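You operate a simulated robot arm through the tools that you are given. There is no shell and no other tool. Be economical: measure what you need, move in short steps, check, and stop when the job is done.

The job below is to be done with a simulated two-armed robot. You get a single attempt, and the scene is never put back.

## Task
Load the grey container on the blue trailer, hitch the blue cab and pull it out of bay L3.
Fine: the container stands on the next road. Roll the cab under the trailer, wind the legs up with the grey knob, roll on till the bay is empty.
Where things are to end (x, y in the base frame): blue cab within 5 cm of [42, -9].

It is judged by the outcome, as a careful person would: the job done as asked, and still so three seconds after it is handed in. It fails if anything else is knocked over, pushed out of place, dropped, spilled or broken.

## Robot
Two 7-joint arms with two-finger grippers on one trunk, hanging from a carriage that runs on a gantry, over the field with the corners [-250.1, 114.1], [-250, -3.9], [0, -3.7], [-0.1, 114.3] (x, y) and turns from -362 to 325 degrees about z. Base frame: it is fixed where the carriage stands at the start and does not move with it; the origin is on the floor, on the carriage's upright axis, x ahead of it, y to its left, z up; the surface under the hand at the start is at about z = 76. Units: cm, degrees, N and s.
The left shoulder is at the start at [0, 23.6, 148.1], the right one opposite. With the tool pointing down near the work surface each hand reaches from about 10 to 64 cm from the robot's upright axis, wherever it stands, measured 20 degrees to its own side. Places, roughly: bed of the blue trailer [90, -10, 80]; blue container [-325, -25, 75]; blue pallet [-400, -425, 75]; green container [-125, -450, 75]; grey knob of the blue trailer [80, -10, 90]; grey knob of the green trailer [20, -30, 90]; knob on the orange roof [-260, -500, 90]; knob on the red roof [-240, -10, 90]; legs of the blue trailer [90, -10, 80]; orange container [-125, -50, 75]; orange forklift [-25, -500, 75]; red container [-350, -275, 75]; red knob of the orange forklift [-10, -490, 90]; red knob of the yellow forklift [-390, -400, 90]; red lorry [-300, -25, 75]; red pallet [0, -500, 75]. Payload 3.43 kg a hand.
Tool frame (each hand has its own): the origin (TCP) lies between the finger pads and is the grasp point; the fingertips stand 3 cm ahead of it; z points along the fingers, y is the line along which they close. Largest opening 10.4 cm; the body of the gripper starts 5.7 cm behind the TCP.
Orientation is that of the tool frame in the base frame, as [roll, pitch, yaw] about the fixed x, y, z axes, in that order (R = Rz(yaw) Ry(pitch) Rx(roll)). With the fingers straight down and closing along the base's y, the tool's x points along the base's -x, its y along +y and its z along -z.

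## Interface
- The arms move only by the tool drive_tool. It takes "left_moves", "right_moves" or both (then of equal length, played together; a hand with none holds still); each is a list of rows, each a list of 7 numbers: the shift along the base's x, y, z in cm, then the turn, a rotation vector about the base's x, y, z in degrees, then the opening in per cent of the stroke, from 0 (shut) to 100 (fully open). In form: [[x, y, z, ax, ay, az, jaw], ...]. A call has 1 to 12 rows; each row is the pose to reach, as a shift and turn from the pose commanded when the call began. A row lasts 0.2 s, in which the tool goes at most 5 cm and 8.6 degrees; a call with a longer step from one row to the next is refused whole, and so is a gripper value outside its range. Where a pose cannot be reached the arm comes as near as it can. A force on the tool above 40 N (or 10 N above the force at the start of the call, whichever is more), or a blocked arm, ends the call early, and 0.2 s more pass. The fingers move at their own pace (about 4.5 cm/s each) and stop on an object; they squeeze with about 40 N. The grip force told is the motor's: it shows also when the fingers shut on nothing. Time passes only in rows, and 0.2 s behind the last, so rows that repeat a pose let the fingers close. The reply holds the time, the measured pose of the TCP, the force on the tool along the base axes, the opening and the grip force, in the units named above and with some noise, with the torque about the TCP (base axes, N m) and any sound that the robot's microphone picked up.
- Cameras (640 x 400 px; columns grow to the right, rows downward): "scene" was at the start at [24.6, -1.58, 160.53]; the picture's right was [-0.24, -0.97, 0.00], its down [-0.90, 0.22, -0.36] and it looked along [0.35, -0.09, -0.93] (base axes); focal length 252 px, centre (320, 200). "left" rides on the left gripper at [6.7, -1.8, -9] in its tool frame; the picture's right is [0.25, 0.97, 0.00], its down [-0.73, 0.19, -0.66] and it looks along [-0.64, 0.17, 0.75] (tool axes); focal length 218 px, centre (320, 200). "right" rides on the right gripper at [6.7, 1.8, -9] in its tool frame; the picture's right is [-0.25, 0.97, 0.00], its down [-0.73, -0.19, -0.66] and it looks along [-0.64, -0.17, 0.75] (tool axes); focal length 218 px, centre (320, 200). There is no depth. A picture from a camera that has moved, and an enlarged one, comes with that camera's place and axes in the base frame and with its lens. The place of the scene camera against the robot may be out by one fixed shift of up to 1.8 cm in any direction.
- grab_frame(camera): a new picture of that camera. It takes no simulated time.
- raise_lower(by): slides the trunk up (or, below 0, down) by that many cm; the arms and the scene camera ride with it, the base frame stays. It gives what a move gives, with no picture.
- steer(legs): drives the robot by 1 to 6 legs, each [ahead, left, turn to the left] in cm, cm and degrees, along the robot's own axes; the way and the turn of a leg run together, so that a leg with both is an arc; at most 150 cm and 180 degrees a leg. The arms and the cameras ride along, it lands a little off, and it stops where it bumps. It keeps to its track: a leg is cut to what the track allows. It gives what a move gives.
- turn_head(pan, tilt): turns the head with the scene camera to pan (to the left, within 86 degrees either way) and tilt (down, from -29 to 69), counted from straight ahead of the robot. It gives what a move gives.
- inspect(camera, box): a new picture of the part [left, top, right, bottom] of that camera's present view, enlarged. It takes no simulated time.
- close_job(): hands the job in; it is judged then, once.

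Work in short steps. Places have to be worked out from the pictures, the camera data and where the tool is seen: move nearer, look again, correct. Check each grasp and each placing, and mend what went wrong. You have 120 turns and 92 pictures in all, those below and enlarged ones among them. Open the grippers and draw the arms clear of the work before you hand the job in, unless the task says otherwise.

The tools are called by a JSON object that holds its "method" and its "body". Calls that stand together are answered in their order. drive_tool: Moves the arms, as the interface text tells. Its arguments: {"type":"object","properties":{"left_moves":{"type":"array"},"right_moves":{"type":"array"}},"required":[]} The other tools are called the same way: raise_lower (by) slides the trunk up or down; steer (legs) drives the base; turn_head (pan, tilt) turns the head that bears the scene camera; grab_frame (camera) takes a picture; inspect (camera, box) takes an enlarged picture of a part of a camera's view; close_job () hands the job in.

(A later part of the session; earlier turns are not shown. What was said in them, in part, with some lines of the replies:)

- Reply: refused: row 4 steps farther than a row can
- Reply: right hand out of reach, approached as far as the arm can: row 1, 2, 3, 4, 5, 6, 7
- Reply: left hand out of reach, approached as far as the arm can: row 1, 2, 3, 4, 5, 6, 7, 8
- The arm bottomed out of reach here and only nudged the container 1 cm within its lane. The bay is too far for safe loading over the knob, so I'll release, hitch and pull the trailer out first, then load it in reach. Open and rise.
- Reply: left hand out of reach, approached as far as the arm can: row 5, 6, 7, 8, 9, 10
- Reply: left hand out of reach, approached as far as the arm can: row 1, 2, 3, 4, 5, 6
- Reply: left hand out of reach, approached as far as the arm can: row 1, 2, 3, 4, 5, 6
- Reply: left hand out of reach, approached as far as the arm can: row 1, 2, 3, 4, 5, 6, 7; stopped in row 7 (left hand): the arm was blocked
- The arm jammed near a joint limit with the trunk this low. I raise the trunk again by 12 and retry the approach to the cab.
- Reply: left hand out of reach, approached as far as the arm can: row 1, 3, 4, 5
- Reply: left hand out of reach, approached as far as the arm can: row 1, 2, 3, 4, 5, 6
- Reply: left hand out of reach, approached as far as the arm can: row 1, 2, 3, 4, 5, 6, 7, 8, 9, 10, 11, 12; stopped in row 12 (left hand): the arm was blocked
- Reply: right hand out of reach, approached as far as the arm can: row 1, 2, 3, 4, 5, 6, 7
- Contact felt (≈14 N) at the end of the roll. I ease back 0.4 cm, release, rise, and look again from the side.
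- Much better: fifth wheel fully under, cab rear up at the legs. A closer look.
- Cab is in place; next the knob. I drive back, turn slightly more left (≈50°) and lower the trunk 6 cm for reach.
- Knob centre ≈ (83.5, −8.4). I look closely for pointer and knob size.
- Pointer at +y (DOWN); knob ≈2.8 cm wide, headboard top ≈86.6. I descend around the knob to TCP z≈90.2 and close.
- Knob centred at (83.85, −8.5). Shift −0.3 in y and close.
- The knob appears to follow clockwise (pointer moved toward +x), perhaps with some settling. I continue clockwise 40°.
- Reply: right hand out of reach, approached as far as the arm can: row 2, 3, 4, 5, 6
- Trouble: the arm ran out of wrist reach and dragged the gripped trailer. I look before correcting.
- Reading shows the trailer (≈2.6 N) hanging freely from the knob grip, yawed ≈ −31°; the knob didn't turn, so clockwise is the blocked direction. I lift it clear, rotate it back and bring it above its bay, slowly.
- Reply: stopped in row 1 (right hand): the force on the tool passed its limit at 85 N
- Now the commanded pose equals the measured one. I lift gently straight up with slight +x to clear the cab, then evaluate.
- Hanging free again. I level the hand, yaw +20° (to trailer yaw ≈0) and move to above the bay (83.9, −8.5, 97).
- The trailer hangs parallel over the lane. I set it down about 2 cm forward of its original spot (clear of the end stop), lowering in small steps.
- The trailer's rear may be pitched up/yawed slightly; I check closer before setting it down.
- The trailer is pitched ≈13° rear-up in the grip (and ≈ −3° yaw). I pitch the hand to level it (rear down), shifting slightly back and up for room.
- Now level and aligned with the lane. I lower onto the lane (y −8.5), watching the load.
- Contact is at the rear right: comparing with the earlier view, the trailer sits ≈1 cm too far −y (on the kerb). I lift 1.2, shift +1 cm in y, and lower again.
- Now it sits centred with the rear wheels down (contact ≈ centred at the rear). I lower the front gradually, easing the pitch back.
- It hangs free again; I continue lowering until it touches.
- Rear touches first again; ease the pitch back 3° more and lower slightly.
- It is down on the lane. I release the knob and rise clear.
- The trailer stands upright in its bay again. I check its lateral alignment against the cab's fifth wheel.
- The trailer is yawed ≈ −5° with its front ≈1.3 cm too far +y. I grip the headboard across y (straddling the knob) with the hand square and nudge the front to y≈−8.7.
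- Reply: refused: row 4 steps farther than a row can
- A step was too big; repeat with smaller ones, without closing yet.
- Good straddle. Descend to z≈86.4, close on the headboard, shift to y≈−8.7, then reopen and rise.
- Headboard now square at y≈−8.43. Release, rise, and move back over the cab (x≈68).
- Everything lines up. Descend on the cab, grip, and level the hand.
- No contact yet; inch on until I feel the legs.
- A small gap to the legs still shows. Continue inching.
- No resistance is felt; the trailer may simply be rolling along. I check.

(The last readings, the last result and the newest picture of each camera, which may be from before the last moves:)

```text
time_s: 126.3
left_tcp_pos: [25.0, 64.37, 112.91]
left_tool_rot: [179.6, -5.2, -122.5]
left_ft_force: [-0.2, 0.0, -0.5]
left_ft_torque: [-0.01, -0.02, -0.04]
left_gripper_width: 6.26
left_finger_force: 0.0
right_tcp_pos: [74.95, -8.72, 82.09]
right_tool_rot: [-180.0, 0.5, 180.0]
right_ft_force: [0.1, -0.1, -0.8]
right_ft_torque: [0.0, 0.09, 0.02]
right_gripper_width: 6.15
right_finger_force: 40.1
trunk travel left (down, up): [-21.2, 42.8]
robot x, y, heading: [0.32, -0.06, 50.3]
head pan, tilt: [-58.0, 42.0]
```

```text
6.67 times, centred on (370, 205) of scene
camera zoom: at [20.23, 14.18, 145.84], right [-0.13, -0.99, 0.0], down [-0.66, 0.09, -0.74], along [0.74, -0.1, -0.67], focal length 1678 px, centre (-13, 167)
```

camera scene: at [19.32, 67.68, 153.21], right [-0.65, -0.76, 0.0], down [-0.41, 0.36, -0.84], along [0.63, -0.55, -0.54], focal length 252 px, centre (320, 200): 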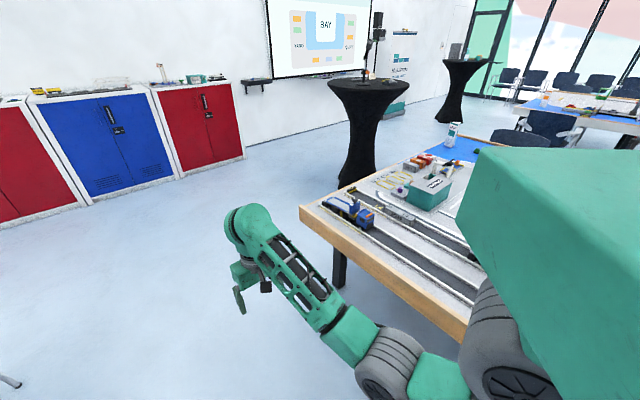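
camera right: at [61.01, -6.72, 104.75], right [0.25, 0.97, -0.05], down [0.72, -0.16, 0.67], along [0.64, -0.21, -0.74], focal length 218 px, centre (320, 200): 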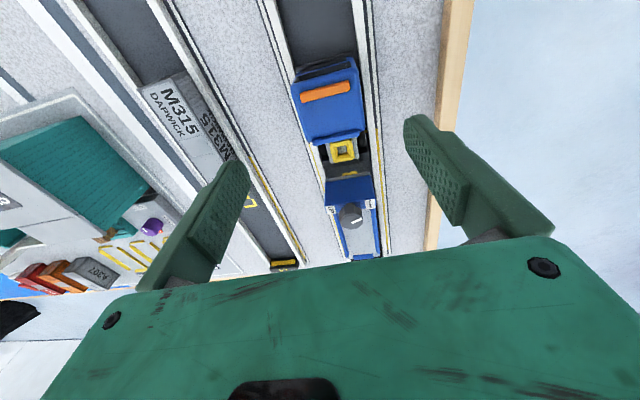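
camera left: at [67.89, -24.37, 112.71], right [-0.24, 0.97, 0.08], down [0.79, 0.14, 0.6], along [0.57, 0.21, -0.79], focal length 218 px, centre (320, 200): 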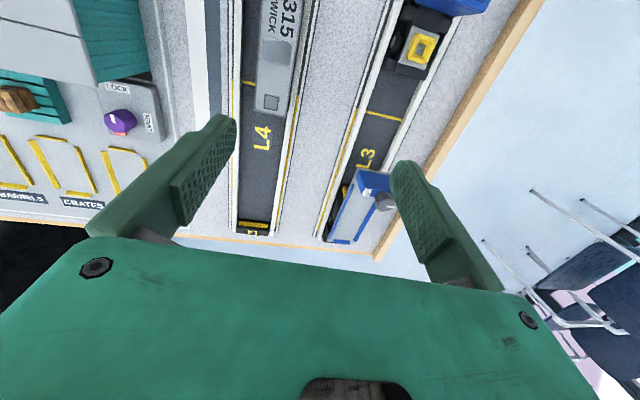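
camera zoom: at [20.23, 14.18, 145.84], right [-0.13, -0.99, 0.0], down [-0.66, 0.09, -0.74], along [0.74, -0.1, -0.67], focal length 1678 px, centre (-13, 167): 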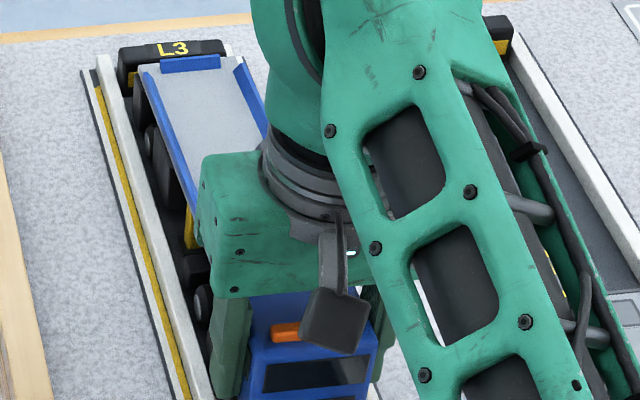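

The trailer hasn't moved and the gap shrinks. Continue inching to contact.

{"method": "drive_tool", "body": {"right_moves": [[0.15, 0, 0, 0, 0, 0, 45], [0.3, 0, 0, 0, 0, 0, 45], [0.3, 0, 0, 0, 0, 0, 45]]}}

{"method": "drive_tool", "body": {"right_moves": [[0.15, 0, 0, 0, 0, 0, 45], [0.3, 0, 0, 0, 0, 0, 45], [0.3, 0, 0, 0, 0, 0, 45]]}}

{"method": "drive_tool", "body": {"right_moves": [[0.15, 0, 0, 0, 0, 0, 45], [0.3, 0, 0, 0, 0, 0, 45], [0.3, 0, 0, 0, 0, 0, 45]]}}

```text
time_s: 127.1
left_tcp_pos: [25.02, 64.61, 112.99]
left_tool_rot: [179.6, -5.2, -122.4]
left_ft_force: [-0.1, -0.3, -0.1]
left_ft_torque: [0.0, 0.0, 0.01]
left_gripper_width: 6.23
left_finger_force: 0.1
right_tcp_pos: [75.2, -8.68, 82.12]
right_tool_rot: [-180.0, 0.4, -179.9]
right_ft_force: [-0.3, -0.5, -0.2]
right_ft_torque: [-0.01, 0.07, 0.01]
right_gripper_width: 6.14
right_finger_force: 40.0
trunk travel left (down, up): [-21.2, 42.8]
robot x, y, heading: [0.12, 0.29, 50.6]
head pan, tilt: [-58.0, 42.0]
```

```text
time_s: 127.9
left_tcp_pos: [25.0, 64.5, 112.94]
left_tool_rot: [179.5, -5.2, -122.3]
left_ft_force: [0.0, 0.3, -0.3]
left_ft_torque: [0.01, 0.0, -0.01]
left_gripper_width: 6.24
left_finger_force: 0.0
right_tcp_pos: [75.56, -8.7, 82.26]
right_tool_rot: [180.0, 0.5, -179.9]
right_ft_force: [-0.5, -0.3, 0.4]
right_ft_torque: [0.01, 0.07, 0.01]
right_gripper_width: 6.13
right_finger_force: 39.9
trunk travel left (down, up): [-21.2, 42.8]
robot x, y, heading: [-0.02, -0.21, 50.3]
head pan, tilt: [-58.0, 42.0]
```

```text
time_s: 128.7
left_tcp_pos: [25.09, 64.4, 112.86]
left_tool_rot: [179.6, -5.3, -122.4]
left_ft_force: [0.2, 0.4, 0.0]
left_ft_torque: [0.0, -0.02, 0.02]
left_gripper_width: 6.25
left_finger_force: 0.0
right_tcp_pos: [75.93, -8.81, 82.2]
right_tool_rot: [-180.0, 0.6, -180.0]
right_ft_force: [-0.7, -1.2, 0.5]
right_ft_torque: [0.0, 0.07, -0.03]
right_gripper_width: 6.13
right_finger_force: 39.6
trunk travel left (down, up): [-21.2, 42.8]
robot x, y, heading: [0.52, 0.3, 50.4]
head pan, tilt: [-58.0, 42.0]
```

Release and rise for a look at relative positions and the knob.

{"method": "drive_tool", "body": {"right_moves": [[0, 0, 0, 0, 0, 0, 70], [0, 0, 0, 0, 0, 0, 100], [0, 0, 0, 0, 0, 0, 100], [0, 0, 4, 0, 0, 0, 100], [-0.5, 0, 8, 0, 0, 0, 100], [-1, 0, 12, 0, 0, 0, 100], [-1, 0, 16, 0, 0, 0, 80], [-1, 0, 19, 0, 0, 0, 60], [-1, 0, 19, 0, 0, 0, 60]]}}

{"method": "inspect", "body": {"camera": "right", "box": [265, 80, 385, 230]}}

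```text
time_s: 130.7
left_tcp_pos: [25.06, 64.4, 112.92]
left_tool_rot: [179.6, -5.2, -122.4]
left_ft_force: [-0.2, 0.2, -0.1]
left_ft_torque: [0.02, 0.02, -0.01]
left_gripper_width: 6.24
left_finger_force: 0.1
right_tcp_pos: [74.74, -8.88, 101.11]
right_tool_rot: [179.9, 0.5, 180.0]
right_ft_force: [0.1, -0.6, -0.3]
right_ft_torque: [0.01, 0.01, 0.01]
right_gripper_width: 6.26
right_finger_force: 0.1
trunk travel left (down, up): [-21.2, 42.8]
robot x, y, heading: [-0.15, 0.32, 50.5]
head pan, tilt: [-58.0, 42.0]
```

```text
2.67 times, centred on (325, 155) of right
camera zoom: at [67.89, -7.24, 110.07], right [0.25, 0.97, 0.0], down [0.72, -0.19, 0.66], along [0.64, -0.17, -0.75], focal length 582 px, centre (307, 320)
```

zoom: 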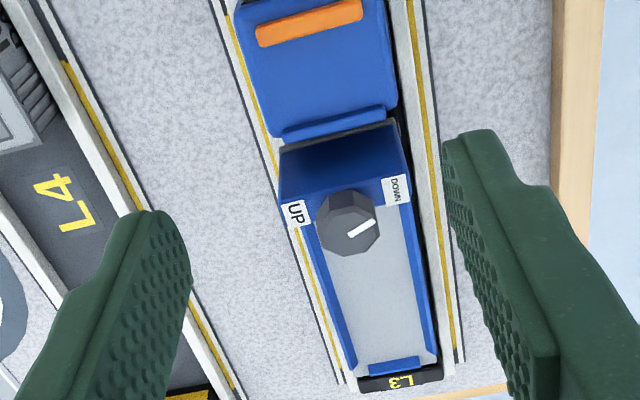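

Cab is hitched-close (knob–cab spacing matches). Knob now ≈ (81.05, −8.85), pointer at DOWN. I dry-run the counter-clockwise wrist rotation in the air above the knob to verify reach.

{"method": "drive_tool", "body": {"right_moves": [[1.5, 0, -1, 0, 0, 8, 60], [3, 0, -2, 0, 0, 16, 60], [4.5, 0, -3, 0, 0, 24, 60], [6.3, 0, -4, 0, 0, 32, 60], [6.3, 0, -4, 0, 0, 40, 60], [6.3, 0, -4, 0, 0, 48, 60], [6.3, 0, -4, 0, 0, 56, 60], [6.3, 0, -4, 0, 0, 64, 60], [6.3, 0, -4, 0, 0, 72, 60], [6.3, 0, -4, 0, 0, 80, 60], [6.3, 0, -4, 0, 0, 88, 60], [6.3, 0, -4, 0, 0, 96, 60]]}}

{"method": "drive_tool", "body": {"right_moves": [[0, 0, 0, 0, 0, 8, 60], [0, 0, 0, 0, 0, 16, 60], [0, 0, 0, 0, 0, 24, 60], [0, 0, 0, 0, 0, 32, 60], [0, 0, 0, 0, 0, 40, 60], [0, 0, 0, 0, 0, 48, 60], [0, 0, 0, 0, 0, 54, 60]]}}

```text
time_s: 133.3
left_tcp_pos: [25.04, 64.48, 112.9]
left_tool_rot: [179.6, -5.1, -122.3]
left_ft_force: [-0.1, 0.2, -0.5]
left_ft_torque: [0.0, 0.01, -0.04]
left_gripper_width: 6.24
left_finger_force: 0.1
right_tcp_pos: [81.21, -8.74, 97.09]
right_tool_rot: [-179.9, 0.5, -84.0]
right_ft_force: [-0.5, -0.1, -0.1]
right_ft_torque: [0.02, 0.01, -0.01]
right_gripper_width: 6.25
right_finger_force: 0.0
trunk travel left (down, up): [-21.2, 42.8]
robot x, y, heading: [-0.25, 0.76, 50.4]
head pan, tilt: [-58.0, 42.0]
```

```text
time_s: 134.9
left_tcp_pos: [25.08, 64.54, 113.01]
left_tool_rot: [179.6, -5.3, -122.4]
left_ft_force: [-0.2, -0.4, 0.0]
left_ft_torque: [-0.01, 0.0, -0.02]
left_gripper_width: 6.25
left_finger_force: 0.1
right_tcp_pos: [81.11, -8.71, 97.23]
right_tool_rot: [179.9, 0.7, -29.9]
right_ft_force: [0.0, -0.7, 0.0]
right_ft_torque: [0.02, 0.01, -0.02]
right_gripper_width: 6.24
right_finger_force: 0.0
trunk travel left (down, up): [-21.2, 42.8]
robot x, y, heading: [0.14, 0.02, 50.4]
head pan, tilt: [-58.0, 42.0]
```

The full CCW range (180°→330°) is reachable. I rotate back to yaw ≈156° (where the knob flats align).

{"method": "drive_tool", "body": {"right_moves": [[0, 0, 0, 0, 0, -8, 60], [0, 0, 0, 0, 0, -16, 60], [0, 0, 0, 0, 0, -24, 60], [0, 0, 0, 0, 0, -32, 60], [0, 0, 0, 0, 0, -40, 60], [0, 0, 0, 0, 0, -48, 60], [0, 0, 0, 0, 0, -56, 60], [0, 0, 0, 0, 0, -64, 60], [0, 0, 0, 0, 0, -72, 60], [0, 0, 0, 0, 0, -80, 60], [0, 0, 0, 0, 0, -88, 60], [0, 0, 0, 0, 0, -90, 60]]}}

{"method": "drive_tool", "body": {"right_moves": [[0, 0, 0, 0, 0, -8, 55], [0, 0, 0, 0, 0, -16, 55], [0, 0, 0, 0, 0, -24, 55], [0, 0, 0, 0, 0, -32, 55], [0, 0, 0, 0, 0, -40, 55], [0, 0, 0, 0, 0, -48, 55], [0, 0, 0, 0, 0, -56, 55], [0, 0, 0, 0, 0, -64, 55], [0, 0, 0, 0, 0, -72, 55], [0, 0, 0, 0, 0, -80, 55], [0, 0, 0, 0, 0, -84, 55], [0, 0, 0, 0, 0, -84, 55]]}}

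{"method": "inspect", "body": {"camera": "right", "box": [260, 100, 390, 230]}}

```text
time_s: 137.5
left_tcp_pos: [25.02, 64.29, 112.9]
left_tool_rot: [179.7, -5.2, -122.5]
left_ft_force: [0.8, 0.0, -0.4]
left_ft_torque: [0.03, 0.03, -0.03]
left_gripper_width: 6.23
left_finger_force: 0.1
right_tcp_pos: [81.37, -8.85, 97.1]
right_tool_rot: [-180.0, 0.6, -120.2]
right_ft_force: [0.0, -0.1, 0.2]
right_ft_torque: [0.03, -0.01, 0.0]
right_gripper_width: 6.23
right_finger_force: 0.1
trunk travel left (down, up): [-21.2, 42.8]
robot x, y, heading: [-0.28, 0.45, 50.1]
head pan, tilt: [-58.0, 42.0]
```

```text
time_s: 140.1
left_tcp_pos: [25.04, 64.46, 112.93]
left_tool_rot: [179.5, -5.2, -122.4]
left_ft_force: [-0.7, -0.5, -0.2]
left_ft_torque: [0.01, 0.0, -0.02]
left_gripper_width: 6.23
left_finger_force: 0.0
right_tcp_pos: [81.24, -8.77, 97.1]
right_tool_rot: [-180.0, 0.6, 155.9]
right_ft_force: [0.6, -0.2, -0.2]
right_ft_torque: [0.01, 0.03, -0.04]
right_gripper_width: 5.7
right_finger_force: 0.1
trunk travel left (down, up): [-21.2, 42.8]
robot x, y, heading: [-0.04, 0.01, 50.1]
head pan, tilt: [-58.0, 42.0]
```

```text
3.08 times, centred on (325, 165) of right
camera zoom: at [75.65, -4.44, 106.09], right [0.63, 0.78, 0.0], down [0.58, -0.47, 0.66], along [0.52, -0.41, -0.75], focal length 672 px, centre (305, 308)
```

zoom: 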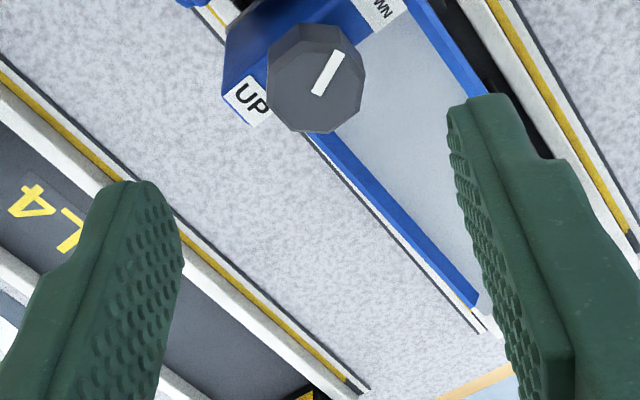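

Knob centre (81.45, −8.72). Descend and grip.

{"method": "drive_tool", "body": {"right_moves": [[0.2, 0, -3, 0, 0, 0, 55], [0.2, 0, -5, 0, 0, 0, 55], [0.2, 0, -6.2, 0, 0, 0, 55], [0.2, 0, -6.9, 0, 0, 0, 55], [0.2, 0, -6.9, 0, 0, 0, 35], [0.2, 0, -6.9, 0, 0, 0, 10], [0.2, 0, -6.9, 0, 0, 0, 10], [0.2, 0, -6.9, 0, 0, 0, 10]]}}

{"method": "drive_tool", "body": {"right_moves": [[0, 0, 0, 0, 0, 6, 10], [0, 0, 0, 0, 0, 12, 10], [0, 0, 0, 0, 0, 18, 10], [0, 0, 0, 0, 0, 24, 10], [0, 0, 0, 0, 0, 30, 10], [0, 0, 0, 0, 0, 30, 10]]}}

```text
time_s: 141.9
left_tcp_pos: [25.11, 64.42, 113.02]
left_tool_rot: [179.7, -5.2, -122.5]
left_ft_force: [0.0, 0.8, -0.1]
left_ft_torque: [-0.01, -0.03, -0.01]
left_gripper_width: 6.26
left_finger_force: 0.1
right_tcp_pos: [81.44, -8.86, 90.11]
right_tool_rot: [-180.0, 0.5, 156.0]
right_ft_force: [0.3, -0.6, -0.2]
right_ft_torque: [-0.08, 0.12, 0.0]
right_gripper_width: 2.64
right_finger_force: 40.5
trunk travel left (down, up): [-21.2, 42.8]
robot x, y, heading: [0.08, 0.15, 50.4]
head pan, tilt: [-58.0, 42.0]
```

```text
time_s: 143.3
left_tcp_pos: [25.03, 64.37, 112.93]
left_tool_rot: [179.7, -5.2, -122.3]
left_ft_force: [-0.3, 0.1, 0.1]
left_ft_torque: [-0.01, -0.01, -0.01]
left_gripper_width: 6.25
left_finger_force: 0.0
right_tcp_pos: [81.37, -8.72, 90.3]
right_tool_rot: [180.0, 0.5, -173.9]
right_ft_force: [0.0, 0.3, -0.9]
right_ft_torque: [-0.03, 0.2, -0.03]
right_gripper_width: 2.64
right_finger_force: 40.2
trunk travel left (down, up): [-21.2, 42.8]
robot x, y, heading: [-0.07, 0.4, 50.3]
head pan, tilt: [-58.0, 42.0]
```

The knob turns freely this way. Continue +90°.

{"method": "drive_tool", "body": {"right_moves": [[0, 0, 0, 0, 0, 8, 10], [0, 0, 0, 0, 0, 16, 10], [0, 0, 0, 0, 0, 24, 10], [0, 0, 0, 0, 0, 32, 10], [0, 0, 0, 0, 0, 40, 10], [0, 0, 0, 0, 0, 48, 10], [0, 0, 0, 0, 0, 56, 10], [0, 0, 0, 0, 0, 64, 10], [0, 0, 0, 0, 0, 72, 10], [0, 0, 0, 0, 0, 80, 10], [0, 0, 0, 0, 0, 88, 10], [0, 0, 0, 0, 0, 88, 10]]}}

{"method": "inspect", "body": {"camera": "scene", "box": [325, 170, 405, 230]}}

```text
time_s: 145.9
left_tcp_pos: [25.15, 64.4, 112.91]
left_tool_rot: [179.6, -5.2, -122.4]
left_ft_force: [0.6, -0.3, -0.7]
left_ft_torque: [-0.03, 0.0, -0.02]
left_gripper_width: 6.22
left_finger_force: 0.0
right_tcp_pos: [81.45, -8.69, 90.26]
right_tool_rot: [179.9, 0.6, -85.9]
right_ft_force: [-0.9, 0.5, -2.1]
right_ft_torque: [-0.01, 0.17, 0.0]
right_gripper_width: 2.61
right_finger_force: 39.9
trunk travel left (down, up): [-21.2, 42.8]
robot x, y, heading: [-0.03, 0.22, 50.5]
head pan, tilt: [-58.0, 42.0]
```

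```text
6.67 times, centred on (365, 200) of scene
camera zoom: at [20.23, 14.18, 145.84], right [-0.13, -0.99, 0.0], down [-0.66, 0.09, -0.74], along [0.74, -0.1, -0.67], focal length 1678 px, centre (20, 200)
```

zoom: 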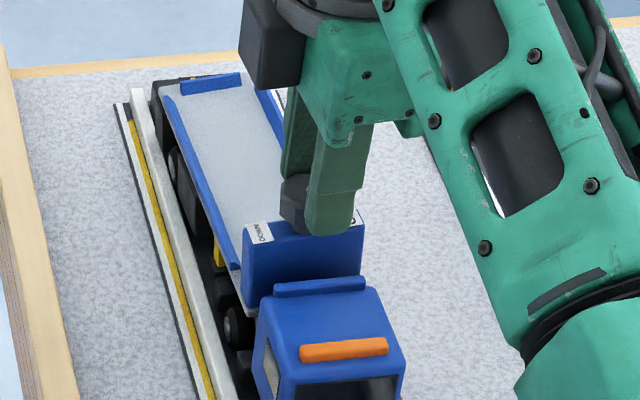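

The trailer stays put while the knob turns, and the hand now carries a little weight (legs rising). Continue +60° while letting down slightly.

{"method": "drive_tool", "body": {"right_moves": [[0, 0, -0.1, 0, 0, 8, 10], [0, 0, -0.2, 0, 0, 16, 10], [0, 0, -0.3, 0, 0, 24, 10], [0, 0, -0.4, 0, 0, 32, 10], [0, 0, -0.5, 0, 0, 40, 10], [0, 0, -0.5, 0, 0, 48, 10], [0, 0, -0.5, 0, 0, 55, 10], [0, 0, -0.5, 0, 0, 55, 10]]}}

```text
time_s: 147.7
left_tcp_pos: [24.97, 64.41, 112.9]
left_tool_rot: [179.6, -5.2, -122.4]
left_ft_force: [-0.3, 0.8, -0.4]
left_ft_torque: [0.02, -0.02, -0.03]
left_gripper_width: 6.27
left_finger_force: 0.0
right_tcp_pos: [81.37, -8.74, 89.86]
right_tool_rot: [-180.0, 0.6, -31.0]
right_ft_force: [0.0, -0.9, -2.0]
right_ft_torque: [-0.1, 0.22, -0.13]
right_gripper_width: 2.58
right_finger_force: 40.1
trunk travel left (down, up): [-21.2, 42.8]
robot x, y, heading: [-0.16, 0.17, 50.1]
head pan, tilt: [-58.0, 42.0]
```

Still carrying ≈2 N; lower until the trailer rests on the fifth wheel.

{"method": "drive_tool", "body": {"right_moves": [[0, 0, -0.2, 0, 0, 0, 10], [0, 0, -0.4, 0, 0, 0, 10], [0, 0, -0.4, 0, 0, 0, 10]]}}

{"method": "drive_tool", "body": {"right_moves": [[0, 0, -0.2, 0, 0, 0, 10], [0, 0, -0.4, 0, 0, 0, 10], [0, 0, -0.4, 0, 0, 0, 10]]}}

```text
time_s: 148.5
left_tcp_pos: [25.15, 64.38, 112.94]
left_tool_rot: [179.6, -5.2, -122.4]
left_ft_force: [0.9, -0.1, 0.0]
left_ft_torque: [0.04, 0.0, 0.0]
left_gripper_width: 6.26
left_finger_force: 0.0
right_tcp_pos: [81.47, -8.77, 89.34]
right_tool_rot: [-179.9, 0.6, -31.0]
right_ft_force: [0.5, 0.5, -3.0]
right_ft_torque: [0.0, 0.21, 0.03]
right_gripper_width: 2.58
right_finger_force: 39.9
trunk travel left (down, up): [-21.2, 42.8]
robot x, y, heading: [-0.1, 0.19, 50.4]
head pan, tilt: [-58.0, 42.0]
```

```text
time_s: 149.3
left_tcp_pos: [25.19, 64.47, 112.97]
left_tool_rot: [179.8, -5.2, -122.6]
left_ft_force: [0.5, 0.7, -0.2]
left_ft_torque: [0.01, -0.01, 0.02]
left_gripper_width: 6.25
left_finger_force: 0.0
right_tcp_pos: [81.54, -8.86, 89.28]
right_tool_rot: [-179.9, 0.4, -31.0]
right_ft_force: [-0.1, -1.2, 6.5]
right_ft_torque: [0.03, 0.15, 0.03]
right_gripper_width: 2.58
right_finger_force: 40.3
trunk travel left (down, up): [-21.2, 42.8]
robot x, y, heading: [-0.01, 0.28, 50.2]
head pan, tilt: [-58.0, 42.0]
```

Rested on the cab. Release, rise and rotate the hand back towards 180°.

{"method": "drive_tool", "body": {"right_moves": [[0, 0, 0.3, 0, 0, 0, 30], [0, 0, 0.3, 0, 0, 0, 55], [0, 0, 3, 0, 0, 0, 60], [0, 0, 7, 0, 0, 0, 60], [0, 0, 10, 0, 0, -8, 60], [0, 0, 10, 0, 0, -16, 60], [0, 0, 10, 0, 0, -24, 60], [0, 0, 10, 0, 0, -32, 60], [0, 0, 10, 0, 0, -40, 60], [0, 0, 10, 0, 0, -48, 60], [0, 0, 10, 0, 0, -56, 60], [0, 0, 10, 0, 0, -64, 60]]}}

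{"method": "drive_tool", "body": {"right_moves": [[-1, 0, 0, 0, 0, -8, 60], [-2, 0, 0, 0, 0, -16, 60], [-3, 0, 0, 0, 0, -24, 60], [-4, 0, 0, 0, 0, -32, 60], [-5, 0, 0, 0, 0, -40, 60], [-6, 0, 0, 0, 0, -48, 60], [-7, 0, 0, 0, 0, -56, 80], [-7, 0, 0, 0, 0, -64, 100], [-7, 0, 0, 0, 0, -72, 100], [-7, 0, 0, 0, 0, -80, 100], [-7, 0, 0, 0, 0, -85, 100], [-7, 0, 0, 0, 0, -85, 100]]}}

{"method": "inspect", "body": {"camera": "right", "box": [265, 60, 385, 230]}}

```text
time_s: 151.9
left_tcp_pos: [25.14, 64.45, 112.91]
left_tool_rot: [179.6, -5.2, -122.4]
left_ft_force: [-0.1, -0.8, 0.2]
left_ft_torque: [0.04, -0.01, -0.01]
left_gripper_width: 6.26
left_finger_force: 0.0
right_tcp_pos: [81.39, -8.7, 98.94]
right_tool_rot: [180.0, 0.5, -95.2]
right_ft_force: [0.2, -0.2, -0.4]
right_ft_torque: [0.01, 0.02, 0.01]
right_gripper_width: 6.23
right_finger_force: 0.0
trunk travel left (down, up): [-21.2, 42.8]
robot x, y, heading: [0.19, -0.1, 50.3]
head pan, tilt: [-58.0, 42.0]
```

```text
time_s: 154.5
left_tcp_pos: [25.17, 64.3, 112.94]
left_tool_rot: [179.5, -5.3, -122.5]
left_ft_force: [-0.5, 1.1, 0.1]
left_ft_torque: [0.0, 0.01, 0.02]
left_gripper_width: 6.26
left_finger_force: 0.0
right_tcp_pos: [74.39, -8.75, 98.92]
right_tool_rot: [180.0, 0.6, 179.9]
right_ft_force: [-0.3, 0.1, 0.8]
right_ft_torque: [-0.01, 0.03, 0.0]
right_gripper_width: 10.38
right_finger_force: 0.0
trunk travel left (down, up): [-21.2, 42.8]
robot x, y, heading: [0.2, 0.0, 50.3]
head pan, tilt: [-58.0, 42.0]
```

```text
2.35 times, centred on (325, 145) of right
camera zoom: at [67.56, -6.98, 107.86], right [0.25, 0.97, 0.0], down [0.72, -0.19, 0.66], along [0.64, -0.17, -0.75], focal length 514 px, centre (308, 329)
```

zoom: 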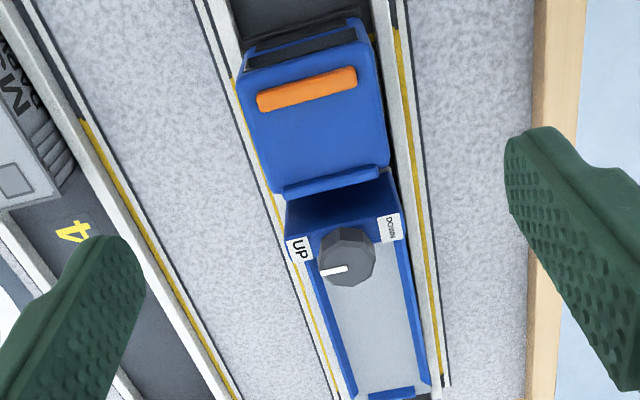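

Pointer is at UP — legs wound up. Now I grip the cab (x≈75.8) again.

{"method": "drive_tool", "body": {"right_moves": [[0.5, 0, -4, 0, 0, 0, 100], [1.2, 0, -8, 0, 0, 0, 100], [1.2, 0, -12, 0, 0, 0, 100], [1.2, 0, -15, 0, 0, 0, 100], [1.2, 0, -16.8, 0, 0, 0, 100], [1.2, 0, -16.8, 0, 0, 0, 70], [1.2, 0, -16.8, 0, 0, 0, 45], [1.2, 0, -16.8, 0, 0, 0, 45], [1.2, 0, -16.8, 0, 0, 0, 45]]}}

{"method": "drive_tool", "body": {"right_moves": [[-0.4, 0, 0, 0, 0, 0, 45], [-1.2, 0, 0, 0, 0, 0, 45], [-2.2, 0, 0, 0, 0, 0, 45], [-3.2, 0, 0, 0, 0, 0, 45], [-4.2, 0, 0, 0, 0, 0, 45], [-5, 0, 0, 0, 0, 0, 45], [-5, 0, 0, 0, 0, 0, 45]]}}

{"method": "inspect", "body": {"camera": "scene", "box": [320, 165, 410, 245]}}

```text
time_s: 156.5
left_tcp_pos: [25.08, 64.49, 112.87]
left_tool_rot: [179.7, -5.2, -122.4]
left_ft_force: [-0.6, -0.2, 0.3]
left_ft_torque: [0.0, 0.01, 0.02]
left_gripper_width: 6.24
left_finger_force: 0.1
right_tcp_pos: [75.77, -8.8, 82.22]
right_tool_rot: [-180.0, 0.5, -180.0]
right_ft_force: [0.4, 1.5, -0.1]
right_ft_torque: [-0.02, -0.12, 0.05]
right_gripper_width: 6.14
right_finger_force: 40.1
trunk travel left (down, up): [-21.2, 42.8]
robot x, y, heading: [0.15, -0.32, 50.4]
head pan, tilt: [-58.0, 42.0]
```

```text
time_s: 158.1
left_tcp_pos: [25.04, 64.41, 112.9]
left_tool_rot: [179.8, -5.2, -122.4]
left_ft_force: [0.2, 0.0, 0.0]
left_ft_torque: [-0.02, -0.05, 0.03]
left_gripper_width: 6.21
left_finger_force: 0.0
right_tcp_pos: [70.85, -8.75, 82.21]
right_tool_rot: [179.9, 0.6, 180.0]
right_ft_force: [0.1, 0.0, 7.1]
right_ft_torque: [-0.01, 0.1, 0.0]
right_gripper_width: 6.14
right_finger_force: 40.3
trunk travel left (down, up): [-21.2, 42.8]
robot x, y, heading: [0.22, 0.4, 50.3]
head pan, tilt: [-58.0, 42.0]
```

```text
5.00 times, centred on (365, 205) of scene
camera zoom: at [20.29, 14.17, 145.86], right [-0.13, -0.99, 0.0], down [-0.66, 0.09, -0.74], along [0.74, -0.1, -0.67], focal length 1259 px, centre (95, 175)
```

zoom: 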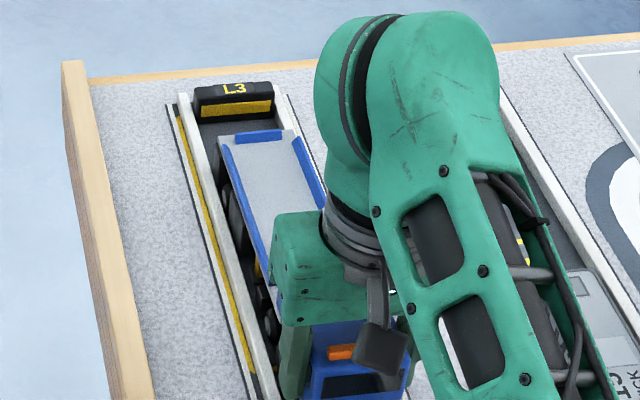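

The trailer follows — hitched. Continue pulling 13 cm steadily.

{"method": "drive_tool", "body": {"right_moves": [[-0.6, 0, 0.1, 0, 0, 0, 45], [-1.7, 0, 0.1, 0, 0, 0, 45], [-2.9, 0, 0.1, 0, 0, 0, 45], [-4.1, 0, 0.1, 0, 0, 0, 45], [-5.4, 0, 0.1, 0, 0, 0, 45], [-6.7, 0, 0.1, 0, 0, 0, 45], [-8, 0, 0.1, 0, 0, 0, 45], [-9.3, 0, 0.1, 0, 0, 0, 45], [-10.6, 0, 0.1, 0, 0, 0, 45], [-11.8, 0, 0.1, 0, 0, 0, 45], [-12.6, 0, 0.1, 0, 0, 0, 45], [-13, 0, 0.1, 0, 0, 0, 45]]}}

```text
time_s: 160.7
left_tcp_pos: [25.04, 64.43, 112.91]
left_tool_rot: [179.6, -5.2, -122.3]
left_ft_force: [0.4, 1.0, 0.5]
left_ft_torque: [0.0, 0.01, -0.01]
left_gripper_width: 6.24
left_finger_force: 0.0
right_tcp_pos: [57.76, -8.89, 82.17]
right_tool_rot: [-179.9, 0.6, 179.9]
right_ft_force: [0.1, -1.2, -0.5]
right_ft_torque: [-0.08, 0.06, -0.01]
right_gripper_width: 6.15
right_finger_force: 40.4
trunk travel left (down, up): [-21.2, 42.8]
robot x, y, heading: [-0.07, 0.22, 50.4]
head pan, tilt: [-58.0, 42.0]
```

Good. For the rest I release, rise, and shift the carriage 18 cm to −x so the arm keeps its known-good posture.

{"method": "drive_tool", "body": {"right_moves": [[0, 0, 0, 0, 0, 0, 70], [0, 0, 0, 0, 0, 0, 100], [0, 0, 0, 0, 0, 0, 100], [0, 0, 4, 0, 0, 0, 100], [0, 0, 8, 0, 0, 0, 100], [0, 0, 12, 0, 0, 0, 100], [0, 0, 16, 0, 0, 0, 100], [0, 0, 16, 0, 0, 0, 100]]}}

{"method": "steer", "body": {"legs": [[-11.5, 13.9, 0]]}}

```text
time_s: 162.5
left_tcp_pos: [25.05, 64.42, 112.87]
left_tool_rot: [179.7, -5.2, -122.5]
left_ft_force: [0.1, 0.2, 0.1]
left_ft_torque: [-0.01, 0.0, -0.01]
left_gripper_width: 6.23
left_finger_force: 0.0
right_tcp_pos: [58.25, -8.66, 94.88]
right_tool_rot: [179.9, 0.7, 180.0]
right_ft_force: [0.0, -1.0, 0.4]
right_ft_torque: [-0.02, -0.01, -0.02]
right_gripper_width: 10.42
right_finger_force: 0.0
right hand out of reach, approached as far as the arm can: row 7, 8
trunk travel left (down, up): [-21.2, 42.8]
robot x, y, heading: [0.05, 0.5, 50.2]
head pan, tilt: [-58.0, 42.0]
```

```text
time_s: 164.1
left_tcp_pos: [6.78, 64.59, 112.99]
left_tool_rot: [179.6, -5.2, -122.5]
left_ft_force: [-0.5, -0.2, 0.2]
left_ft_torque: [-0.03, -0.01, -0.02]
left_gripper_width: 6.23
left_finger_force: 0.1
right_tcp_pos: [39.97, -8.53, 94.71]
right_tool_rot: [179.9, 0.7, 179.9]
right_ft_force: [-0.5, 0.4, -0.3]
right_ft_torque: [-0.03, -0.03, 0.02]
right_gripper_width: 10.39
right_finger_force: 0.0
trunk travel left (down, up): [-21.2, 42.8]
robot x, y, heading: [-18.13, 0.26, 50.4]
head pan, tilt: [-58.0, 42.0]
```

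Robot at x −18.1. Move the hand forward over the cab (57.8), descend and grip.

{"method": "drive_tool", "body": {"right_moves": [[3.6, 0, 0, 0, 0, 0, 100], [7.2, -0.1, 0, 0, 0, 0, 100], [10.8, -0.2, 0, 0, 0, 0, 100], [14.4, -0.3, 0, 0, 0, 0, 100], [17.8, -0.3, 0, 0, 0, 0, 100], [17.8, -0.3, -4, 0, 0, 0, 100], [17.8, -0.3, -8, 0, 0, 0, 100], [17.8, -0.3, -11, 0, 0, 0, 100], [17.8, -0.3, -12.5, 0, 0, 0, 100], [17.8, -0.3, -12.5, 0, 0, 0, 70], [17.8, -0.3, -12.5, 0, 0, 0, 45], [17.8, -0.3, -12.5, 0, 0, 0, 45]]}}

{"method": "drive_tool", "body": {"right_moves": [[-0.4, 0, 0, 0, 0, 0, 45], [-1.2, 0, 0, 0, 0, 0, 45], [-2.3, 0, 0, 0, 0, 0, 45], [-3.5, 0, 0, 0, 0, 0, 45], [-4.8, 0, 0, 0, 0, 0, 45], [-6.1, 0, 0, 0, 0, 0, 45], [-7.4, 0, 0, 0, 0, 0, 45], [-8.7, 0, 0, 0, 0, 0, 45], [-9.8, 0, 0, 0, 0, 0, 45], [-10.6, 0, 0, 0, 0, 0, 45], [-11, 0, 0, 0, 0, 0, 45], [-11, 0, 0, 0, 0, 0, 45]]}}

```text
time_s: 166.7
left_tcp_pos: [6.98, 64.53, 112.95]
left_tool_rot: [179.6, -5.2, -122.4]
left_ft_force: [1.6, -0.5, -0.2]
left_ft_torque: [0.01, 0.0, 0.0]
left_gripper_width: 6.24
left_finger_force: 0.0
right_tcp_pos: [57.9, -8.87, 82.43]
right_tool_rot: [179.9, 0.8, 179.9]
right_ft_force: [-0.6, 0.7, -0.3]
right_ft_torque: [-0.01, -0.1, 0.02]
right_gripper_width: 6.17
right_finger_force: 24.5
trunk travel left (down, up): [-21.2, 42.8]
robot x, y, heading: [-18.48, 0.3, 50.1]
head pan, tilt: [-58.0, 42.0]
```

```text
time_s: 169.3
left_tcp_pos: [6.95, 64.48, 112.84]
left_tool_rot: [179.6, -5.1, -122.4]
left_ft_force: [-0.3, 0.1, -0.7]
left_ft_torque: [0.02, 0.06, -0.01]
left_gripper_width: 6.22
left_finger_force: 0.1
right_tcp_pos: [46.79, -8.94, 82.34]
right_tool_rot: [179.8, 0.9, 180.0]
right_ft_force: [-1.1, 1.4, 6.3]
right_ft_torque: [-0.12, 0.1, -0.01]
right_gripper_width: 6.13
right_finger_force: 40.0
trunk travel left (down, up): [-21.2, 42.8]
robot x, y, heading: [-18.28, 0.24, 50.1]
head pan, tilt: [-58.0, 42.0]
```

Continue the last 7.2 cm to cab TCP ≈39.6 (cab centre ≈ 42–43).

{"method": "drive_tool", "body": {"right_moves": [[-0.5, 0, 0.1, 0, 0, 0, 45], [-1.4, 0, 0.1, 0, 0, 0, 45], [-2.5, 0, 0.1, 0, 0, 0, 45], [-3.6, 0, 0.1, 0, 0, 0, 45], [-4.8, 0, 0.1, 0, 0, 0, 45], [-5.9, 0, 0.1, 0, 0, 0, 45], [-6.7, 0, 0.1, 0, 0, 0, 45], [-7.2, 0, 0.1, 0, 0, 0, 45], [-7.2, 0, 0.1, 0, 0, 0, 45]]}}

{"method": "drive_tool", "body": {"right_moves": [[0, 0, 0, 0, 0, 0, 70], [0, 0, 0, 0, 0, 0, 100], [0, 0, 0, 0, 0, 0, 100], [0.5, 0, 4, 0, 0, 0, 100], [1.5, 0, 8, 0, 0, 0, 100], [3, 0, 11, 0, 0, 0, 100], [5, 0, 13, 0, 0, 0, 100], [9, 0, 14, 0, 0, 0, 100], [13, 0, 15, 0, 0, 0, 80], [13, 0, 15, 0, 0, 0, 80]]}}

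{"method": "grab_frame", "body": {"camera": "right"}}

```text
time_s: 171.3
left_tcp_pos: [6.94, 64.52, 112.97]
left_tool_rot: [179.6, -5.2, -122.6]
left_ft_force: [0.3, 0.1, 0.0]
left_ft_torque: [-0.02, -0.01, 0.0]
left_gripper_width: 6.23
left_finger_force: 0.0
right_tcp_pos: [39.61, -8.83, 82.47]
right_tool_rot: [-180.0, 0.7, 179.9]
right_ft_force: [0.3, -0.3, -0.8]
right_ft_torque: [0.01, 0.08, 0.02]
right_gripper_width: 6.15
right_finger_force: 40.0
trunk travel left (down, up): [-21.2, 42.8]
robot x, y, heading: [-18.27, 0.44, 50.5]
head pan, tilt: [-58.0, 42.0]
```

```text
time_s: 173.5
left_tcp_pos: [6.92, 64.46, 112.83]
left_tool_rot: [179.5, -5.2, -122.6]
left_ft_force: [0.0, 0.3, 0.1]
left_ft_torque: [0.01, -0.02, 0.0]
left_gripper_width: 6.23
left_finger_force: 0.0
right_tcp_pos: [52.53, -8.95, 97.57]
right_tool_rot: [179.9, 0.7, 179.9]
right_ft_force: [-0.5, 0.5, 0.4]
right_ft_torque: [-0.01, -0.01, 0.01]
right_gripper_width: 8.32
right_finger_force: 0.0
trunk travel left (down, up): [-21.2, 42.8]
robot x, y, heading: [-18.01, 0.21, 50.1]
head pan, tilt: [-58.0, 42.0]
```

```text
2 pictures are left
camera right: at [45.59, -7.18, 106.4], right [0.25, 0.97, 0.0], down [0.72, -0.19, 0.67], along [0.64, -0.17, -0.75], focal length 218 px, centre (320, 200)
```

right: 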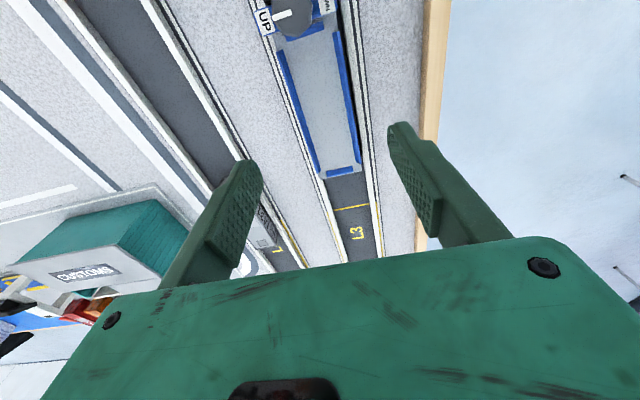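

The whole rig followed; pointer UP, bay L3 empty. Bed interior ≈ x 47–64, y≈−9.0. Now the container: I shift the carriage +10 cm in x and bring the hand above it.

{"method": "steer", "body": {"legs": [[6.4, -7.7, 0]]}}

{"method": "drive_tool", "body": {"right_moves": [[1.5, -3, 0, 0, 0, 0, 80], [3, -6, 0, 0, 0, 0, 80], [4.5, -9, 0, 0, 0, 0, 80], [6, -12, 0, 0, 0, 0, 80], [7, -15, -1, 0, 0, 0, 80], [7.5, -17.5, -3, 0, 0, 0, 80], [7.5, -17.5, -5, 0, 0, 0, 80], [7.5, -17.5, -5, 0, 0, 0, 80]]}}

```text
time_s: 174.6
left_tcp_pos: [17.18, 64.56, 113.0]
left_tool_rot: [179.8, -5.2, -122.4]
left_ft_force: [0.6, -0.6, -0.4]
left_ft_torque: [-0.01, 0.04, 0.01]
left_gripper_width: 6.25
left_finger_force: 0.2
right_tcp_pos: [62.7, -8.86, 97.54]
right_tool_rot: [179.9, 0.9, -180.0]
right_ft_force: [1.0, 0.0, -0.3]
right_ft_torque: [-0.01, 0.02, -0.02]
right_gripper_width: 8.32
right_finger_force: 0.0
trunk travel left (down, up): [-21.2, 42.8]
robot x, y, heading: [-7.98, 0.25, 50.4]
head pan, tilt: [-58.0, 42.0]
```

```text
time_s: 176.4
left_tcp_pos: [17.01, 64.56, 112.79]
left_tool_rot: [179.6, -5.2, -122.4]
left_ft_force: [0.4, 0.7, -0.4]
left_ft_torque: [0.01, -0.01, 0.0]
left_gripper_width: 6.24
left_finger_force: 0.1
right_tcp_pos: [70.05, -26.4, 92.71]
right_tool_rot: [-179.9, 0.8, -180.0]
right_ft_force: [-0.1, -0.1, 0.6]
right_ft_torque: [0.0, 0.0, -0.02]
right_gripper_width: 8.28
right_finger_force: 0.1
trunk travel left (down, up): [-21.2, 42.8]
robot x, y, heading: [-7.98, 0.53, 50.2]
head pan, tilt: [-58.0, 42.0]
```

One picture to align on the container.

{"method": "grab_frame", "body": {"camera": "right"}}

```text
1 pictures are left
camera right: at [63.13, -24.64, 101.55], right [0.25, 0.97, 0.0], down [0.72, -0.19, 0.67], along [0.65, -0.17, -0.74], focal length 218 px, centre (320, 200)
```

right: 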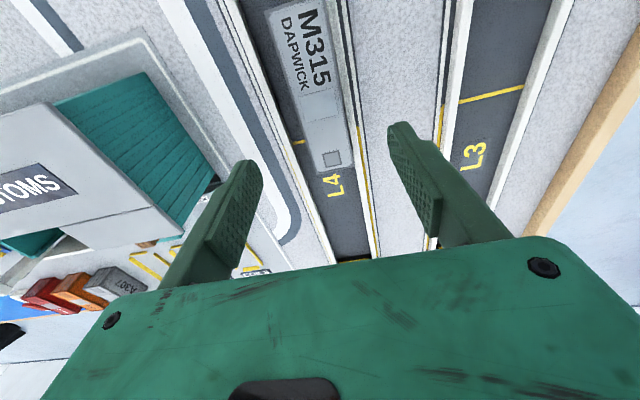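

Container centre ≈ (70.05, −26.65). Descend, grip.

{"method": "drive_tool", "body": {"right_moves": [[0, -0.2, -3, 0, 0, 0, 80], [0, -0.2, -6, 0, 0, 0, 80], [0, -0.2, -9, 0, 0, 0, 80], [0, -0.2, -11, 0, 0, 0, 80], [0, -0.2, -12.1, 0, 0, 0, 80], [0, -0.2, -12.1, 0, 0, 0, 60], [0, -0.2, -12.1, 0, 0, 0, 40], [0, -0.2, -12.1, 0, 0, 0, 28], [0, -0.2, -12.1, 0, 0, 0, 28], [0, -0.2, -12.1, 0, 0, 0, 28]]}}

```text
time_s: 178.6
left_tcp_pos: [16.87, 64.52, 112.83]
left_tool_rot: [179.6, -5.2, -122.5]
left_ft_force: [-0.6, 0.3, -0.1]
left_ft_torque: [-0.01, 0.01, -0.02]
left_gripper_width: 6.25
left_finger_force: 0.1
right_tcp_pos: [70.07, -26.48, 80.3]
right_tool_rot: [179.9, 0.7, 180.0]
right_ft_force: [0.5, 0.5, -0.5]
right_ft_torque: [0.02, -0.03, 0.0]
right_gripper_width: 4.45
right_finger_force: 39.9
trunk travel left (down, up): [-21.2, 42.8]
robot x, y, heading: [-8.14, 0.13, 50.4]
head pan, tilt: [-58.0, 42.0]
```

Gripped (4.45 cm). Lift 12 cm and feel the weight.

{"method": "drive_tool", "body": {"right_moves": [[0, 0, 1, 0, 0, 0, 28], [0, 0, 3, 0, 0, 0, 28], [0, 0, 6, 0, 0, 0, 28], [0, 0, 9, 0, 0, 0, 28], [0, 0, 12, 0, 0, 0, 28], [0, 0, 12, 0, 0, 0, 28]]}}

```text
time_s: 180.0
left_tcp_pos: [17.0, 64.66, 113.01]
left_tool_rot: [179.6, -5.2, -122.4]
left_ft_force: [-0.7, 0.3, -0.6]
left_ft_torque: [0.01, 0.01, -0.02]
left_gripper_width: 6.24
left_finger_force: 0.1
right_tcp_pos: [69.97, -26.56, 92.33]
right_tool_rot: [180.0, 0.6, 180.0]
right_ft_force: [-0.3, 0.3, -1.0]
right_ft_torque: [-0.01, 0.01, 0.0]
right_gripper_width: 4.46
right_finger_force: 39.8
trunk travel left (down, up): [-21.2, 42.8]
robot x, y, heading: [-7.92, 0.19, 50.5]
head pan, tilt: [-58.0, 42.0]
```

Light and balanced. Carry it over to above the trailer bed at (56, −8.95), z≈93.

{"method": "drive_tool", "body": {"right_moves": [[-1.5, 2, 0.5, 0, 0, 0, 28], [-3.5, 5, 1, 0, 0, 0, 28], [-6, 8.5, 1, 0, 0, 0, 28], [-8, 12, 1, 0, 0, 0, 28], [-10.5, 15, 1, 0, 0, 0, 28], [-12.5, 17, 1, 0, 0, 0, 28], [-13.8, 17.6, 1, 0, 0, 0, 28], [-14.2, 17.6, 0, 0, 0, 0, 28], [-14.4, 17.6, -2, 0, 0, 0, 28], [-14.4, 17.6, -4, 0, 0, 0, 28], [-14.4, 17.6, -4, 0, 0, 0, 28]]}}

```text
time_s: 182.4
left_tcp_pos: [16.98, 64.49, 112.81]
left_tool_rot: [179.4, -5.2, -122.4]
left_ft_force: [0.0, -0.4, -0.5]
left_ft_torque: [0.0, -0.04, 0.0]
left_gripper_width: 6.24
left_finger_force: 0.0
right_tcp_pos: [55.84, -8.86, 88.58]
right_tool_rot: [179.9, 0.8, 179.9]
right_ft_force: [-0.2, -0.3, -0.5]
right_ft_torque: [-0.01, -0.01, 0.02]
right_gripper_width: 4.41
right_finger_force: 39.9
trunk travel left (down, up): [-21.2, 42.8]
robot x, y, heading: [-7.88, 0.05, 50.3]
head pan, tilt: [-58.0, 42.0]
```

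Lower carefully, watching contact height and torque (expected seat ≈ 84.5–85).

{"method": "drive_tool", "body": {"right_moves": [[-0.4, -0.05, -0.8, 0, 0, 0, 28], [-0.4, -0.05, -1.6, 0, 0, 0, 28], [-0.4, -0.05, -2.2, 0, 0, 0, 28], [-0.4, -0.05, -2.7, 0, 0, 0, 28], [-0.4, -0.05, -2.7, 0, 0, 0, 28]]}}

{"method": "drive_tool", "body": {"right_moves": [[0, 0, -0.2, 0, 0, 0, 28], [0, 0, -0.4, 0, 0, 0, 28], [0, 0, -0.4, 0, 0, 0, 28]]}}

```text
time_s: 183.6
left_tcp_pos: [17.05, 64.64, 112.99]
left_tool_rot: [179.7, -5.2, -122.4]
left_ft_force: [0.1, -0.5, 0.9]
left_ft_torque: [0.01, 0.0, -0.03]
left_gripper_width: 6.24
left_finger_force: 0.0
right_tcp_pos: [55.41, -8.89, 85.82]
right_tool_rot: [180.0, 0.8, -180.0]
right_ft_force: [-0.5, 0.7, -2.1]
right_ft_torque: [0.02, -0.02, -0.03]
right_gripper_width: 4.44
right_finger_force: 40.2
trunk travel left (down, up): [-21.2, 42.8]
robot x, y, heading: [-8.52, 0.11, 50.2]
head pan, tilt: [-58.0, 42.0]
```

```text
time_s: 184.4
left_tcp_pos: [16.98, 64.44, 112.9]
left_tool_rot: [179.6, -5.1, -122.3]
left_ft_force: [0.5, 0.5, -0.7]
left_ft_torque: [0.02, 0.0, -0.01]
left_gripper_width: 6.24
left_finger_force: 0.1
right_tcp_pos: [55.29, -9.08, 85.21]
right_tool_rot: [-180.0, 0.8, 180.0]
right_ft_force: [-0.7, -0.1, -1.5]
right_ft_torque: [-0.01, 0.02, -0.02]
right_gripper_width: 4.41
right_finger_force: 39.4
trunk travel left (down, up): [-21.2, 42.8]
robot x, y, heading: [-8.29, 0.11, 50.4]
head pan, tilt: [-58.0, 42.0]
```

{"method": "drive_tool", "body": {"right_moves": [[0, 0, -0.2, 0, 0, 0, 28], [0, 0, -0.4, 0, 0, 0, 28], [0, 0, -0.4, 0, 0, 0, 28]]}}

{"method": "drive_tool", "body": {"right_moves": [[0, 0, -0.2, 0, 0, 0, 28], [0, 0, -0.3, 0, 0, 0, 28], [0, 0, -0.3, 0, 0, 0, 28]]}}

```text
time_s: 185.2
left_tcp_pos: [16.9, 64.53, 112.82]
left_tool_rot: [179.5, -5.3, -122.4]
left_ft_force: [0.7, 0.0, 0.9]
left_ft_torque: [0.01, 0.0, 0.01]
left_gripper_width: 6.24
left_finger_force: 0.0
right_tcp_pos: [55.2, -9.04, 84.9]
right_tool_rot: [180.0, 0.8, 180.0]
right_ft_force: [0.5, 0.5, -0.9]
right_ft_torque: [0.0, -0.03, 0.0]
right_gripper_width: 4.4
right_finger_force: 39.6
trunk travel left (down, up): [-21.2, 42.8]
robot x, y, heading: [-8.33, -0.22, 50.4]
head pan, tilt: [-58.0, 42.0]
```

```text
time_s: 186.0
left_tcp_pos: [17.08, 64.6, 112.87]
left_tool_rot: [179.6, -5.2, -122.4]
left_ft_force: [-0.4, 0.9, -0.8]
left_ft_torque: [-0.01, 0.04, -0.02]
left_gripper_width: 6.27
left_finger_force: 0.0
right_tcp_pos: [55.2, -9.1, 84.85]
right_tool_rot: [180.0, 0.9, -180.0]
right_ft_force: [-0.3, -0.3, 2.2]
right_ft_torque: [-0.05, -0.23, -0.03]
right_gripper_width: 4.4
right_finger_force: 39.7
trunk travel left (down, up): [-21.2, 42.8]
robot x, y, heading: [-8.2, 0.08, 50.1]
head pan, tilt: [-58.0, 42.0]
```

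Contact at the rear end first (either the bed's slope or the rear lip). I lift a little, shift 0.6 cm forward, and lower again to compare.

{"method": "drive_tool", "body": {"right_moves": [[0, 0, 0.5, 0, 0, 0, 28], [-0.3, 0, 0.5, 0, 0, 0, 28], [-0.6, 0, 0.5, 0, 0, 0, 28], [-0.6, 0, 0.1, 0, 0, 0, 28], [-0.6, 0, -0.1, 0, 0, 0, 28], [-0.6, 0, -0.1, 0, 0, 0, 28]]}}

{"method": "drive_tool", "body": {"right_moves": [[0, 0, -0.2, 0, 0, 0, 28], [0, 0, -0.3, 0, 0, 0, 28], [0, 0, -0.3, 0, 0, 0, 28]]}}

```text
time_s: 187.4
left_tcp_pos: [16.99, 64.53, 112.9]
left_tool_rot: [179.8, -5.3, -122.5]
left_ft_force: [0.7, -0.2, 0.9]
left_ft_torque: [-0.03, 0.02, 0.0]
left_gripper_width: 6.24
left_finger_force: 0.0
right_tcp_pos: [54.87, -9.03, 84.65]
right_tool_rot: [179.9, 0.9, 180.0]
right_ft_force: [-1.2, -0.9, 13.8]
right_ft_torque: [-0.13, 1.21, 0.08]
right_gripper_width: 4.42
right_finger_force: 39.8
trunk travel left (down, up): [-21.2, 42.8]
robot x, y, heading: [-8.18, 0.22, 50.4]
head pan, tilt: [-58.0, 42.0]
```

```text
time_s: 188.2
left_tcp_pos: [17.26, 64.57, 113.08]
left_tool_rot: [179.8, -5.2, -122.4]
left_ft_force: [0.2, -0.7, 0.0]
left_ft_torque: [0.01, -0.01, 0.05]
left_gripper_width: 6.24
left_finger_force: 0.1
right_tcp_pos: [55.15, -8.99, 84.8]
right_tool_rot: [179.9, 1.3, -180.0]
right_ft_force: [-0.1, 0.2, 38.6]
right_ft_torque: [-0.04, 0.45, 0.01]
right_gripper_width: 4.42
right_finger_force: 39.3
trunk travel left (down, up): [-21.2, 42.8]
robot x, y, heading: [-8.37, 0.26, 50.3]
head pan, tilt: [-58.0, 42.0]
```

Contact now on both ends at the same height: it sits flat on the bed. Relieve the press and release slowly.

{"method": "drive_tool", "body": {"right_moves": [[0, 0, 0.3, 0, 0, 0, 28], [0, 0, 0.3, 0, 0, 0, 28]]}}

{"method": "drive_tool", "body": {"right_moves": [[0, 0, 0, 0, 0, 0, 42], [0, 0, 0, 0, 0, 0, 55], [0, 0, 0, 0, 0, 0, 70], [0, 0, 0, 0, 0, 0, 70], [0, 0, 2, 0, 0, 0, 70], [0, 0, 5, 0, 0, 0, 80], [0, 0, 8, 0, 0, 0, 80], [0, 0, 11, 0, 0, 0, 80], [0, 0, 11, 0, 0, 0, 80]]}}

```text
time_s: 188.8
left_tcp_pos: [17.07, 64.59, 112.94]
left_tool_rot: [179.7, -5.2, -122.5]
left_ft_force: [-0.3, -0.1, -1.1]
left_ft_torque: [0.01, -0.01, -0.01]
left_gripper_width: 6.23
left_finger_force: 0.0
right_tcp_pos: [55.06, -9.01, 84.78]
right_tool_rot: [179.9, 1.0, 179.9]
right_ft_force: [1.2, 1.9, 25.4]
right_ft_torque: [-0.01, -1.04, 0.07]
right_gripper_width: 4.43
right_finger_force: 40.4
trunk travel left (down, up): [-21.2, 42.8]
robot x, y, heading: [-8.03, 0.38, 50.4]
head pan, tilt: [-58.0, 42.0]
```

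```text
time_s: 190.8
left_tcp_pos: [17.01, 64.7, 112.82]
left_tool_rot: [179.7, -5.2, -122.4]
left_ft_force: [0.4, 0.6, 0.0]
left_ft_torque: [0.05, -0.01, 0.02]
left_gripper_width: 6.23
left_finger_force: 0.2
right_tcp_pos: [54.71, -9.22, 95.64]
right_tool_rot: [179.9, 0.7, -180.0]
right_ft_force: [-0.1, -0.1, 0.4]
right_ft_torque: [0.0, 0.04, 0.01]
right_gripper_width: 8.3
right_finger_force: 0.2
trunk travel left (down, up): [-21.2, 42.8]
robot x, y, heading: [-8.13, 0.2, 50.3]
head pan, tilt: [-58.0, 42.0]
```

Container released. I back the carriage off 20 cm in −x and raise the trunk for one final overview.

{"method": "steer", "body": {"legs": [[-12.8, 15.4, 0]]}}

{"method": "raise_lower", "body": {"by": 12}}

{"method": "inspect", "body": {"camera": "right", "box": [225, 70, 415, 230]}}

```text
time_s: 192.4
left_tcp_pos: [-2.87, 64.59, 112.89]
left_tool_rot: [179.6, -5.1, -122.6]
left_ft_force: [-0.2, -0.1, 1.3]
left_ft_torque: [-0.03, -0.05, 0.0]
left_gripper_width: 6.25
left_finger_force: 0.1
right_tcp_pos: [34.59, -9.17, 95.58]
right_tool_rot: [179.9, 0.8, 179.8]
right_ft_force: [-0.8, -0.2, -0.8]
right_ft_torque: [0.0, -0.03, -0.01]
right_gripper_width: 8.32
right_finger_force: 0.0
trunk travel left (down, up): [-21.2, 42.8]
robot x, y, heading: [-28.09, 0.41, 49.9]
head pan, tilt: [-58.0, 42.0]
```

```text
time_s: 193.9
left_tcp_pos: [-2.96, 64.55, 124.79]
left_tool_rot: [179.6, -5.3, -122.6]
left_ft_force: [-0.1, 0.9, 0.3]
left_ft_torque: [0.0, 0.03, 0.01]
left_gripper_width: 6.25
left_finger_force: 0.0
right_tcp_pos: [34.58, -9.31, 107.58]
right_tool_rot: [179.9, 0.9, 179.7]
right_ft_force: [0.3, 0.4, 0.4]
right_ft_torque: [0.0, -0.04, -0.01]
right_gripper_width: 8.31
right_finger_force: 0.1
trunk travel left (down, up): [-33.2, 30.8]
robot x, y, heading: [-28.33, 0.63, 50.0]
head pan, tilt: [-58.0, 42.0]
```

```text
2.50 times, centred on (320, 150) of right
camera zoom: at [27.76, -7.47, 116.53], right [0.26, 0.97, 0.0], down [0.72, -0.19, 0.67], along [0.65, -0.17, -0.75], focal length 546 px, centre (320, 325)
```

zoom: 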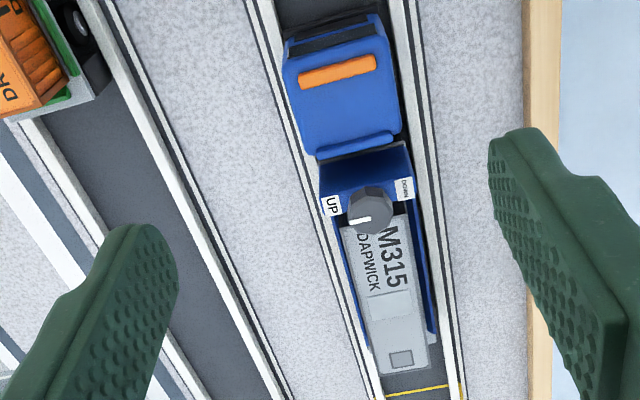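

The last picture shows the container on the trailer between the rails, with the cab hitched at about (42, −9). The knob points to UP, bay L3 is empty, and both arms are clear and open. I hand the job in.

{"method": "close_job", "body": {}}

```text
The job is handed in.
```

The grey container is on the blue trailer, the cab is hitched with the legs wound up, and bay L3 is empty. I judge the cab to be at about (42, −9).

Along the way I turned the knob the wrong way at first, which lifted the trailer off the lane. I set it back before hitching. I also loaded the container after pulling the trailer out, because the bed was out of reach inside the bay.
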